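You operate a simulated robot arm through the tools that you are given. There is no shell and no other tool. Be economical: measure what you need, move in short steps, check, and stop when the job is done.

Carry out the task below with a simulated robot arm. There is one attempt and no reset: what you move stays moved.

TASK
Shut the red door with the green square.
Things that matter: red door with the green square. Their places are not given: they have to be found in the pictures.

It is judged by the outcome, as a careful person would: the job done as asked, and still so three seconds after it is handed in. It fails if anything else is knocked over, pushed out of place, dropped, spilled or broken.

THE ROBOT
A 6-joint arm with a two-finger parallel gripper, fixed in place. Base frame: the origin is at the foot of the arm, x ahead of it, y to its left, z up. Lengths are in m, angles in degrees, forces in N, time in s.
With the tool pointing down near the work surface it reaches from about 0.1 to 0.56 m from the base axis. Its first joint turns from -66.0 to 66.0 degrees. Payload 2.7 kg.
Tool frame: the origin (TCP) lies between the finger pads and is the grasp point; the fingertips stand 0.023 m ahead of it; z points along the fingers, y is the line along which they close. The gripper opens to 0.094 m. The fingers are 0.038 m wide and 0.01 m thick; the gripper's body (0.054 by 0.096 m) begins 0.039 m behind the TCP.
Orientation is that of the tool frame in the base frame, as a unit quaternion [x, y, z, w]. With the fingers straight down and closing along the base's y, the tool's x points along the base's -x, its y along +y and its z along -z.

THE INTERFACE
- The arm moves only by the tool apply_moves. Its argument "series" is a list of rows, each a list of 7 numbers: the turn, a rotation vector about the tool's x, y, z in degrees, then the shift along the tool's x, y, z in m, then the closure in counts, from 0 (fully open) to 255 (shut). In form: [[rx, ry, rz, x, y, z, gripper], ...]. A call has 1 to 12 rows; each row shifts and turns the commanded pose from where the row before left it, along the tool's axes as they then stand. A row lasts 0.2 s, in which the tool goes at most 0.05 m and 8.6 degrees; a call with a longer step from one row to the next is refused whole, and so is a gripper value outside its range. A pose out of reach is approached as far as the arm can. The call stops where the force on the tool passes 40 N (or 10 N more than at its start, if that is more) or the arm is blocked; 0.2 s more then pass. The fingers move at their own pace (about 0.045 m/s each) and stop on an object; they squeeze with about 24 N. The grip force told is the motor's: it shows also when the fingers shut on nothing. Time passes only in rows, and 0.2 s behind the last, so rows that do not move let the fingers close. It gives the time, the measured TCP pose, the force on the tool (base axes), the opening and the grip force at its end, in the units of the frame above (readings bear some noise), and new pictures: "show" is both (left out), scene, wrist or none.
- Cameras (640 x 400 px; columns grow to the right, rows downward): "scene" is fixed at [0.0635, -0.4368, 1.3839]; the picture's right is [0.83, -0.56, 0.00], its down [-0.42, -0.63, -0.65] and it looks along [0.36, 0.54, -0.76] (base axes); focal length 360 px, centre (320, 200). "wrist" rides on the gripper at [-0.039, 0, -0.044] in the tool frame; the picture's right is [0.00, -1.00, 0.00], its down [0.97, 0.00, -0.24] and it looks along [0.24, 0.00, 0.97] (tool axes); focal length 218 px, centre (320, 200).
- locate(camera, pixels): for up to 12 pixels [column, row] of the newest picture of that camera ("zoom" is the newest enlarged one), the place [x, y, z] in the base frame of the surface seen there, good to about 0.002 m. No time passes.
- enlarge(camera, box): a new picture of the part [left, top, right, bottom] of that camera's present view, enlarged. No time passes.
- finish_job(): hands the job in; it is judged then, once.

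Work in short steps. Measure before you move; look again where a grasp or a placing could have gone wrong, and mend it. You have 60 turns and 120 pictures in all, the two below and enlarged ones among them. Open the gripper and draw the arm clear of the work before you hand the job in, unless the task says otherwise; then end with one line.

The tools are called after "Request:" as name(argument=value, ...) on one line, values as JSON. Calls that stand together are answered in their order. apply_moves: Moves the arm, as the interface text tells. Its arguments: {"type":"object","properties":{"series":{"type":"array","items":{"type":"array","items":{"type":"number"}}},"show":{"type":"string","enum":["both","scene","wrist","none"]}},"required":["series"]} The other tools are called the same way: locate (camera, pixels) gives the place of the surface under pixels of a picture; enlarge (camera, box) takes an enlarged picture of a part of a camera's view; finish_job () hands the job in.

At the start:

```text
time_s: 0.0
tool_pos: [0.2441, 0.307, 0.7331]
tcp_rot: [0.0, 1.0, 0.0, -0.001]
contact_force: [-0.6, -0.6, 1.0]
finger_gap: 0.0942
grip_force: 0.0
```

scene: 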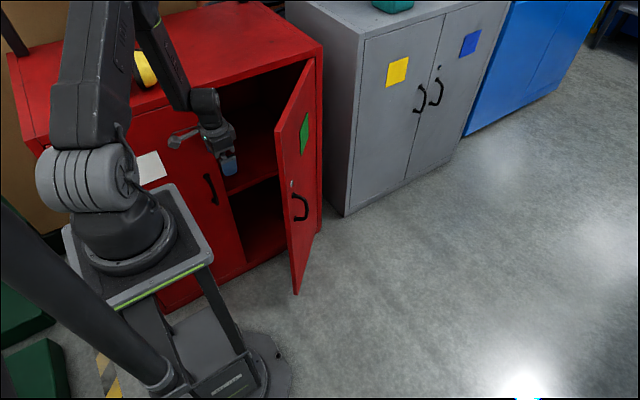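
wrist: 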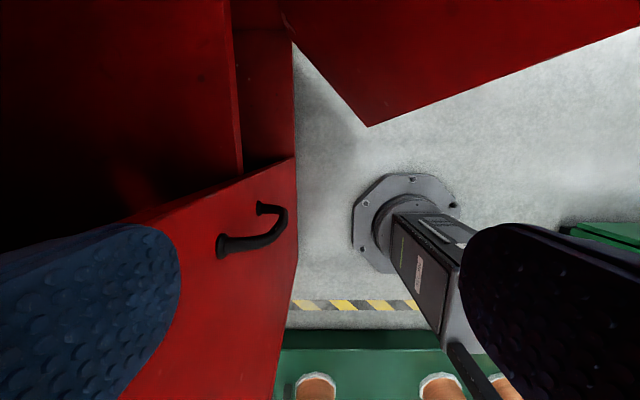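

The red door with the green square stands open at about (300,170). I'll measure its corners and the cabinet frame.

Request:
locate(camera="scene", pixels=[[313, 62], [277, 132], [296, 290], [319, 225], [304, 133], [300, 207], [291, 184], [320, 50], [212, 190], [240, 260], [205, 215], [230, 165]])

Request:
enlarge(camera="scene", box=[160, 40, 360, 300])

```text
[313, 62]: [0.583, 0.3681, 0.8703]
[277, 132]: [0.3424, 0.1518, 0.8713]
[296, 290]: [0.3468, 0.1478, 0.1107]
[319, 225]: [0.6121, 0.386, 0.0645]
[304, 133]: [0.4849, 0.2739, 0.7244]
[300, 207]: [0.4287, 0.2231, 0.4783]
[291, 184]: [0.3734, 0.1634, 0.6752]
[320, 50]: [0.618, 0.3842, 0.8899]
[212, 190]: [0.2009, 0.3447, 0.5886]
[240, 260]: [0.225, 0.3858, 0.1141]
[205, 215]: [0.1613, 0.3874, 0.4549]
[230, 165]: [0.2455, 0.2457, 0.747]
```

```text
1.54 times, centred on (260, 170) of scene
```

zoom: 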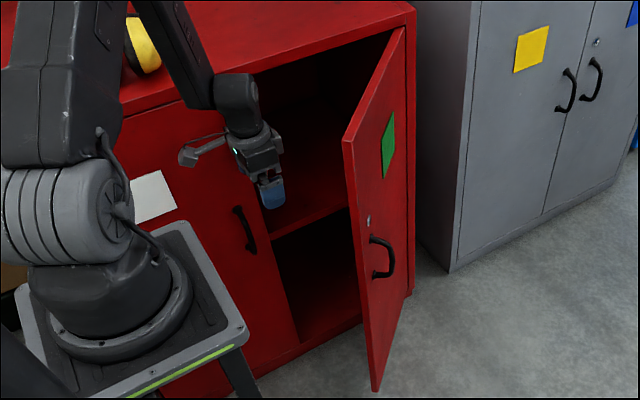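

The cabinet front is at y≈0.385. The door's hinge is near (0.60, 0.38), its free edge near (0.343, 0.15), and its top at z≈0.87. The arm is on the inner side, so I'll pull back, go round the free edge and close the fingers.

Request:
apply_moves(series=[[0, 0, 0, 0.02, -0.02, -0.03, 255], [0, 0, 0, 0.025, -0.035, -0.03, 255], [0, 0, 0, 0, -0.04, 0, 255], [0, 0, 0, 0, -0.04, 0, 255], [0, 0, 0, 0, -0.04, 0, 255], [0, 0, 0, 0, -0.04, 0, 255], [0, 0, 0, 0, -0.04, 0, 255], [0, 0, 0, 0, -0.04, 0, 255]])

```text
refused: row 2 steps farther than a row can; nothing moved
```

The second row was too long, so I'm splitting it.

Request:
apply_moves(series=[[0, 0, 0, 0.02, -0.02, -0.03, 255], [0, 0, 0, 0.025, -0.025, -0.03, 255], [0, 0, 0, 0, -0.04, 0, 255], [0, 0, 0, 0, -0.04, 0, 255], [0, 0, 0, 0, -0.04, 0, 255], [0, 0, 0, 0, -0.04, 0, 255], [0, 0, 0, 0, -0.04, 0, 255], [0, 0, 0, 0, -0.04, 0, 255]])

```text
time_s: 1.8
tool_pos: [0.2076, 0.0271, 0.798]
tcp_rot: [0.004, 1.0, -0.001, 0.0]
contact_force: [0.0, 0.3, 0.6]
finger_gap: 0.0
grip_force: 24.3
out of reach, approached as far as the arm can: row 7
```

scene: 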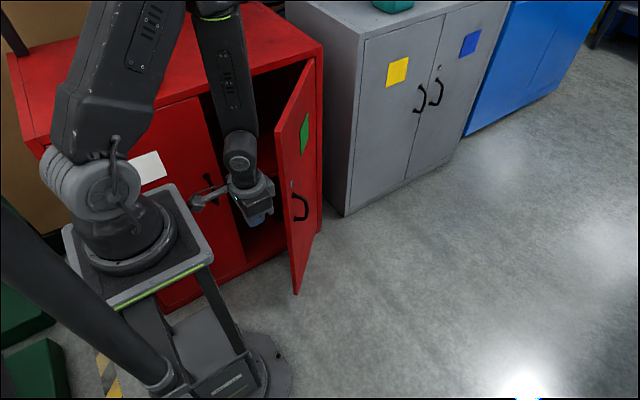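
wrist: 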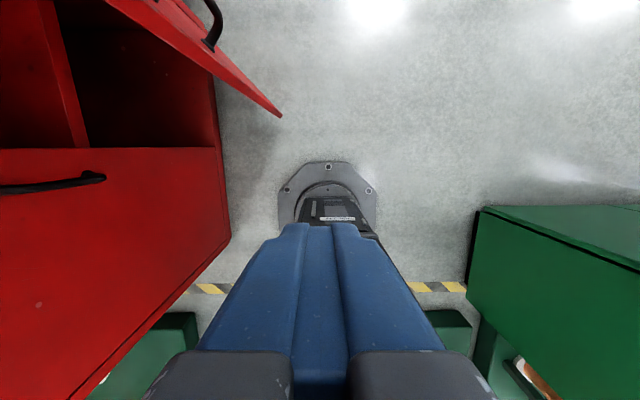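

The arm has passed the door edge with clearance. Next I extend to about (0.39, 0.01) on the outer side and tilt the fingertips toward +y.

Request:
apply_moves(series=[[0, 0, 0, -0.04, -0.005, 0, 255], [0, 0, 0, -0.04, -0.005, 0, 255], [0, 0, 0, -0.04, -0.005, 0, 255], [0, 0, 0, -0.04, 0, 0, 255], [0, 0, 0, -0.025, 0, 0, 255], [-8, 0, 0, 0, 0, 0, 255], [-8, 0, 0, 0, 0, 0, 255], [-8, 0, 0, 0, 0, 0, 255]])

```text
time_s: 3.6
tool_pos: [0.395, 0.01, 0.7988]
tcp_rot: [0.0, 0.978, 0.209, 0.0]
contact_force: [0.2, -0.2, 0.5]
finger_gap: 0.0
grip_force: 24.2
```

scene: 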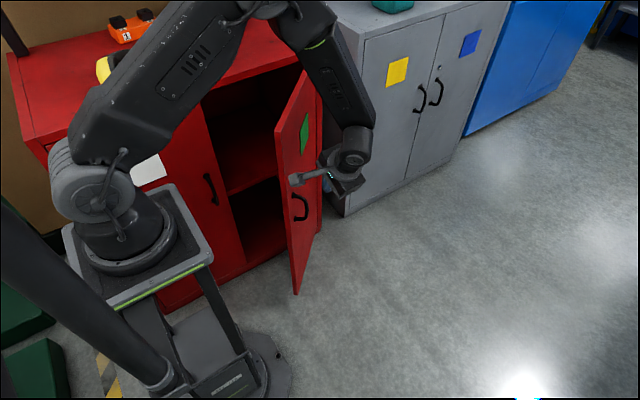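
wrist: 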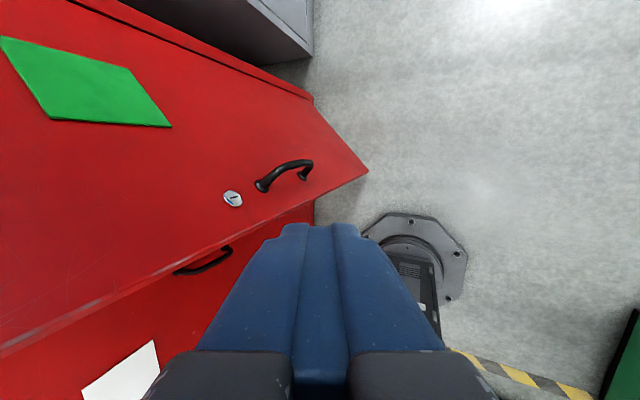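

I'm on the outer side now. A bracket sticks out at about (295,180), so I'll check where it is relative to the door.

Request:
locate(camera="scene", pixels=[[295, 180], [310, 176], [327, 187], [350, 160], [350, 180], [340, 100], [310, 30]])

Request:
enlarge(camera="scene", box=[260, 100, 400, 240])

```text
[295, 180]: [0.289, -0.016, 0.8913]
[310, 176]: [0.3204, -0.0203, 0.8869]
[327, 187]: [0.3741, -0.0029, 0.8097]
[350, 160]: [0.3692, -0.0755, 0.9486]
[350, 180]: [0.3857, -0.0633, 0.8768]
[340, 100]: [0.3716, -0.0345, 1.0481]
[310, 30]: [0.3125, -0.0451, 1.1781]
```

```text
2.86 times, centred on (330, 170) of scene
```

zoom: 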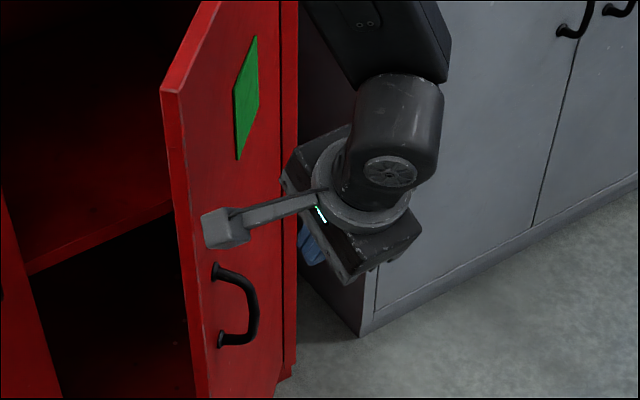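

The bracket extends about 0.1 m toward -x at z≈0.89. I'll tilt a bit more and yaw about 21° so it stays clear of the door throughout the push. I'll also shift outward about 5 cm.

Request:
apply_moves(series=[[-5.5, 0, 0, 0, 0, 0, 255], [-5.5, 0, 0, 0, 0, 0, 255], [0, 4.02, -5.73, 0, 0, 0, 255], [0, 4.02, -5.73, 0, 0, 0, 255], [0, 4.02, -5.73, 0, 0, 0, 255], [0, 0, 0, -0.03, 0, 0, 255], [0, 0, 0, -0.025, 0, 0, 255]])

```text
time_s: 5.2
tool_pos: [0.4446, 0.0307, 0.8005]
tcp_rot: [-0.174, 0.938, 0.296, -0.055]
contact_force: [-0.5, 0.9, -0.6]
finger_gap: 0.0
grip_force: 24.0
```

scene: 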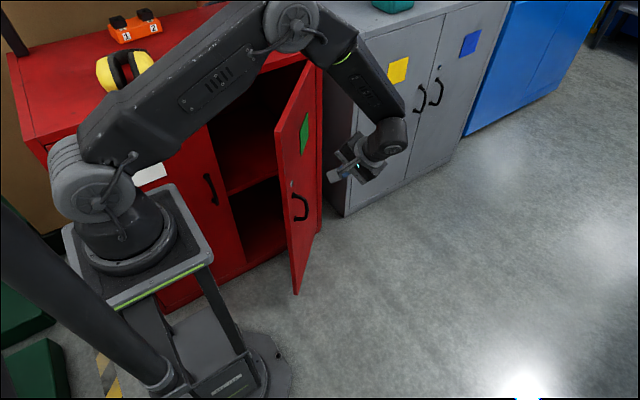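
wrist: 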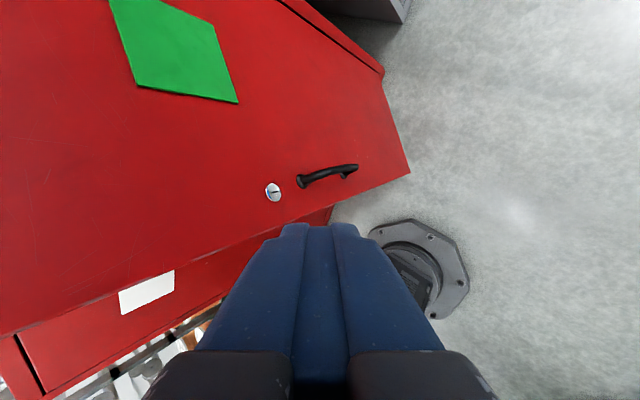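

The pose is right. I push along the lead direction in slow steps; contact should come after about 0.14 m.

Request:
apply_moves(series=[[0, 0, 0, 0, 0.0246, 0.0172, 255], [0, 0, 0, 0, 0.0246, 0.0172, 255], [0, 0, 0, 0, 0.0246, 0.0172, 255], [0, 0, 0, 0, 0.0164, 0.0115, 255], [0, 0, 0, 0, 0.0123, 0.0086, 255], [0, 0, 0, 0, 0.0123, 0.0086, 255], [0, 0, 0, 0, 0.0123, 0.0086, 255], [0, 0, 0, 0, 0.0123, 0.0086, 255], [0, 0, 0, 0, 0.0123, 0.0086, 255]])

```text
time_s: 7.2
tool_pos: [0.378, 0.2031, 0.7994]
tcp_rot: [-0.174, 0.938, 0.296, -0.055]
contact_force: [-1.2, 0.4, 0.3]
finger_gap: 0.0
grip_force: 23.7
```

scene: 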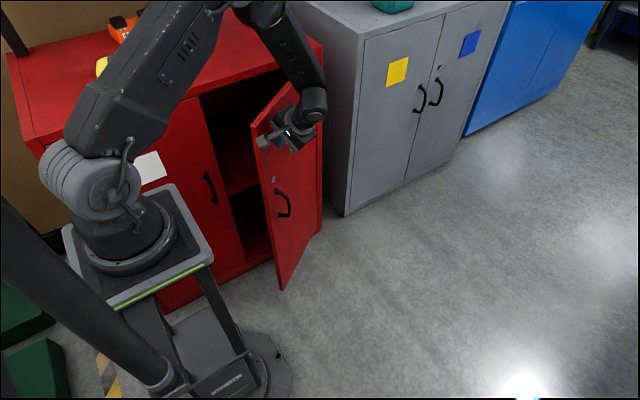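
wrist: 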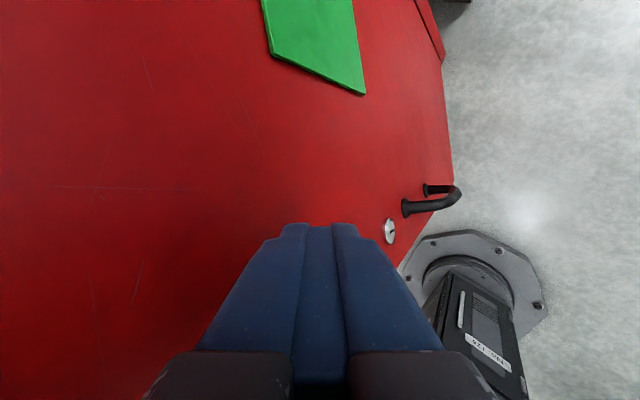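

The door is swinging shut with little force. I keep pushing slowly.

Request:
apply_moves(series=[[0, 0, 0, 0, 0.0123, 0.0086, 255], [0, 0, 0, 0, 0.0123, 0.0086, 255], [0, 0, 0, 0, 0.0123, 0.0086, 255], [0, 0, 0, 0, 0.0123, 0.0086, 255], [0, 0, 0, 0, 0.0123, 0.0086, 255], [0, 0, 0, 0, 0.0123, 0.0086, 255], [0, 0, 0, 0, 0.0123, 0.0086, 255], [0, 0, 0, 0, 0.0123, 0.0086, 255]])

```text
time_s: 9.0
tool_pos: [0.3355, 0.3163, 0.7993]
tcp_rot: [-0.173, 0.938, 0.296, -0.054]
contact_force: [-0.6, -0.2, 0.1]
finger_gap: 0.0
grip_force: 24.5
```

scene: 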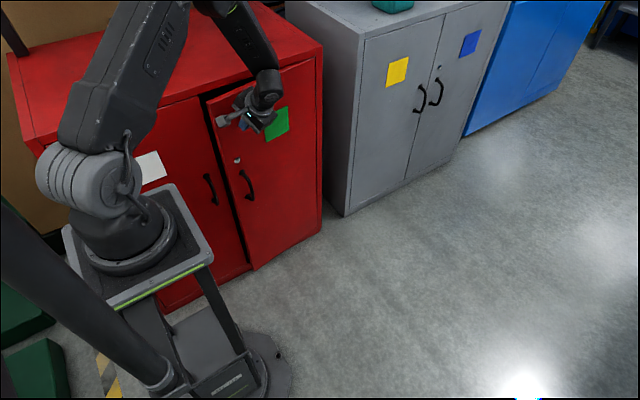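
wrist: 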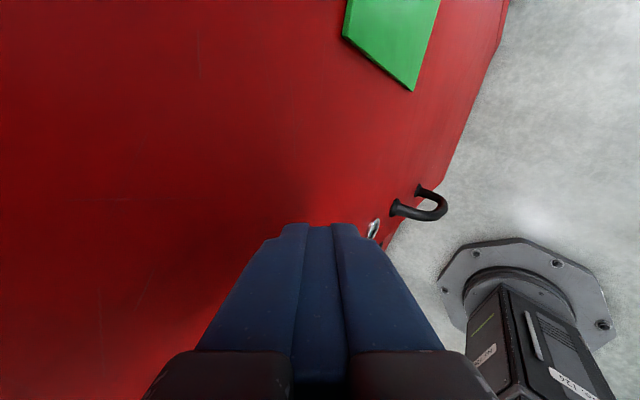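

Nearly shut. I continue in smaller steps, expecting a stop near y≈0.36.

Request:
apply_moves(series=[[0, 0, 0, 0, 0.0082, 0.0057, 255], [0, 0, 0, 0, 0.0082, 0.0057, 255], [0, 0, 0, 0, 0.0082, 0.0057, 255], [0, 0, 0, 0, 0.0041, 0.0029, 255], [0, 0, 0, 0, 0.0041, 0.0029, 255], [0, 0, 0, 0, 0.0041, 0.0029, 255]])

```text
time_s: 10.4
tool_pos: [0.3194, 0.358, 0.8003]
tcp_rot: [-0.174, 0.938, 0.296, -0.055]
contact_force: [-1.0, 0.5, 0.4]
finger_gap: 0.0
grip_force: 24.1
```

scene: 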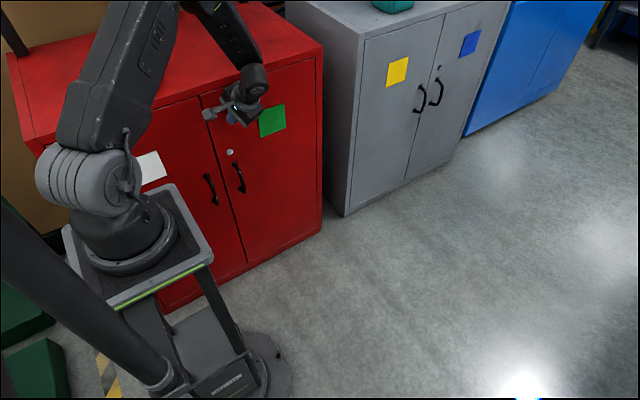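
wrist: 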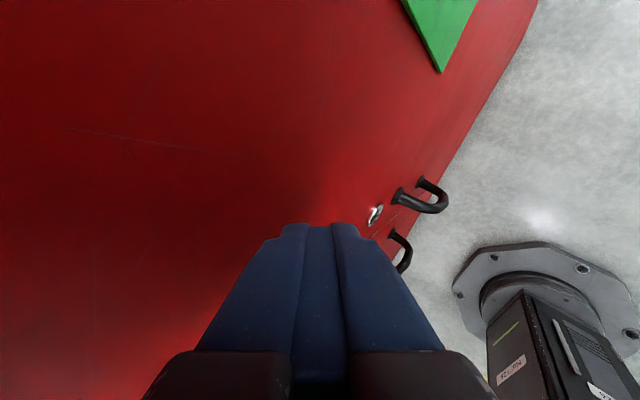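

Almost flush, with no stop felt yet. I'll push on until contact.

Request:
apply_moves(series=[[0, 0, 0, 0, 0.0033, 0.0023, 255], [0, 0, 0, 0, 0.0033, 0.0023, 255], [0, 0, 0, 0, 0.0033, 0.0023, 255], [0, 0, 0, 0, 0.0033, 0.0023, 255]])

Request:
locate(camera="scene", pixels=[[200, 130], [214, 150], [235, 225], [248, 250], [241, 262], [225, 225], [205, 155], [300, 120]])

```text
time_s: 11.2
tool_pos: [0.317, 0.3634, 0.7993]
tcp_rot: [-0.172, 0.939, 0.294, -0.055]
contact_force: [-1.6, -11.8, 7.9]
finger_gap: 0.0003
grip_force: 24.0
stopped in row 3: the force on the tool passed its limit (the readings are from after the stop); the commanded pose is now the measured one
```

scene: 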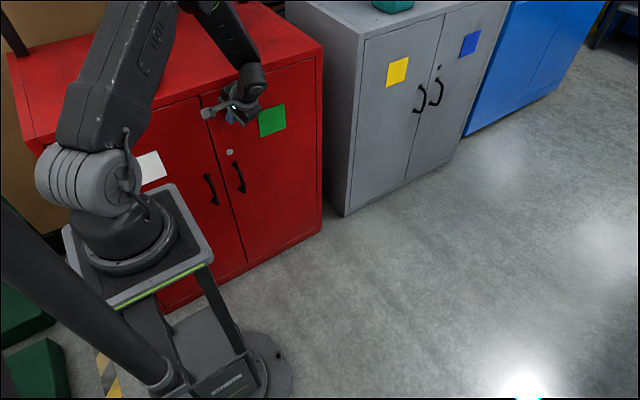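
wrist: 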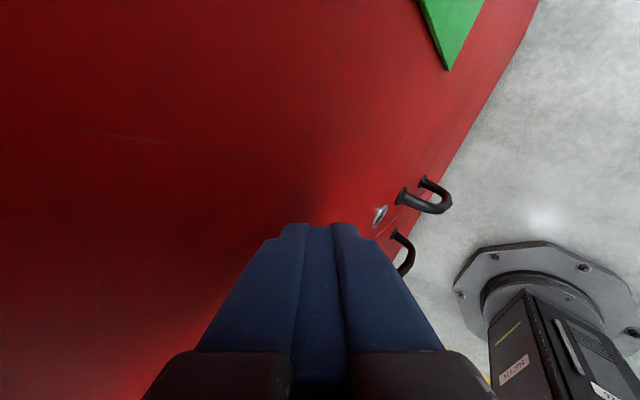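

```text
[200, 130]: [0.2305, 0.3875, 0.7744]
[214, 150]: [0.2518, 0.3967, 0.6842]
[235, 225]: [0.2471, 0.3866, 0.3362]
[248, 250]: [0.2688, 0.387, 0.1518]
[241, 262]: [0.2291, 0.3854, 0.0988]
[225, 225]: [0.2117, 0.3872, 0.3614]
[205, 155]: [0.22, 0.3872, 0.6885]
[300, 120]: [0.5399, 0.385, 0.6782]
```

The door has met its stop and is flush at y≈0.386. I back away along the reverse path and open the gripper.

Request:
apply_moves(series=[[0, 0, 0, 0, -0.0082, -0.0057, 255], [0, 0, 0, 0, -0.0164, -0.0115, 255], [0, 0, 0, 0, -0.0246, -0.0172, 255], [0, 0, 0, 0, -0.0246, -0.0172, 255], [0, 0, 0, 0, -0.0246, -0.0172, 255], [0, 0, 0, 0, -0.0246, -0.0172, 0], [0, 0, 0, 0, -0.0246, -0.0172, 0], [0, 0, 0, 0, 0, 0, 0], [0, 0, 0, 0, 0, 0, 0], [0, 0, 0, 0, 0, 0, 0], [0, 0, 0, 0, 0, 0, 0]])

Request:
locate(camera="scene", pixels=[[205, 110], [235, 225], [248, 250], [241, 262], [225, 225], [195, 115], [300, 120]])

Request:
enlarge(camera="scene", box=[140, 40, 340, 300])

```text
time_s: 13.6
tool_pos: [0.3815, 0.195, 0.7998]
tcp_rot: [-0.172, 0.939, 0.294, -0.054]
contact_force: [0.0, -0.6, -0.3]
finger_gap: 0.094
grip_force: 0.0
```

scene: 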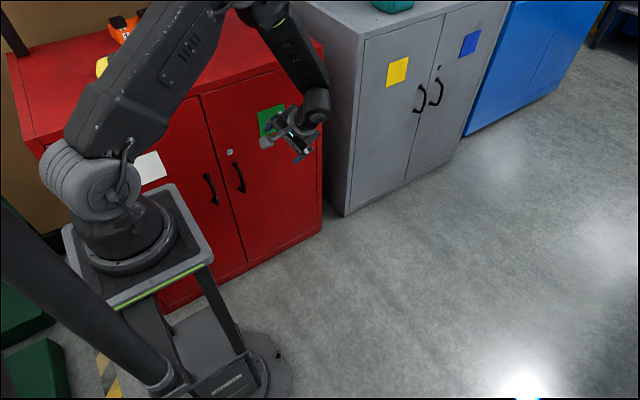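
wrist: 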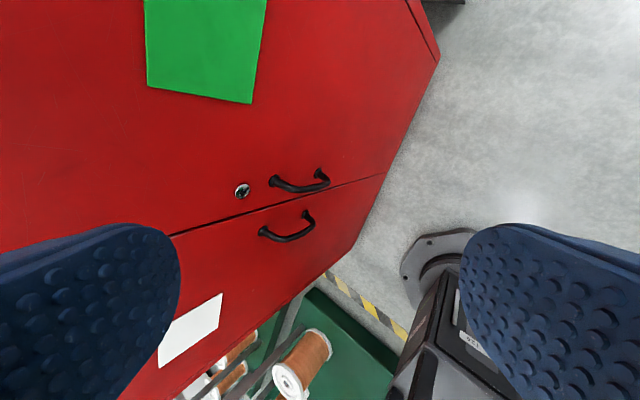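

```text
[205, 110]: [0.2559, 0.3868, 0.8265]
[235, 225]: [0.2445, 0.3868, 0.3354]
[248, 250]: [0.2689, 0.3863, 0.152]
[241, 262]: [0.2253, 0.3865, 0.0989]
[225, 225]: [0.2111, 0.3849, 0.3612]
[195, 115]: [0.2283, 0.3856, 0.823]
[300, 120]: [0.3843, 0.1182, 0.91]
```

```text
1.54 times, centred on (240, 170) of scene
```

zoom: 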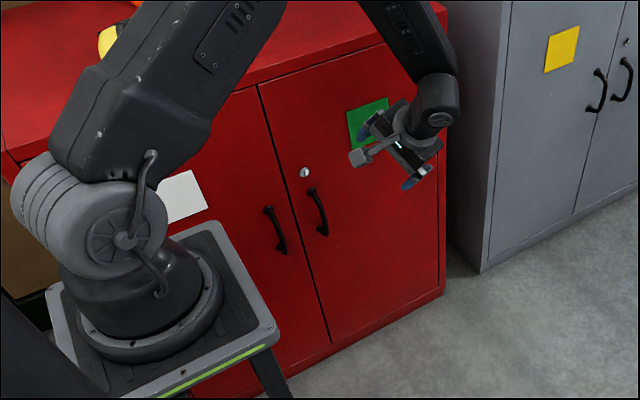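

The door stays flush with its neighbour at y≈0.386, and the arm is clear with the gripper open, so I'm handing it in.

Request:
finish_job()

```text
The job is handed in.
```

The red door with the green square is shut, flush with the door next to it, and the arm is clear of the cabinet with its gripper open.
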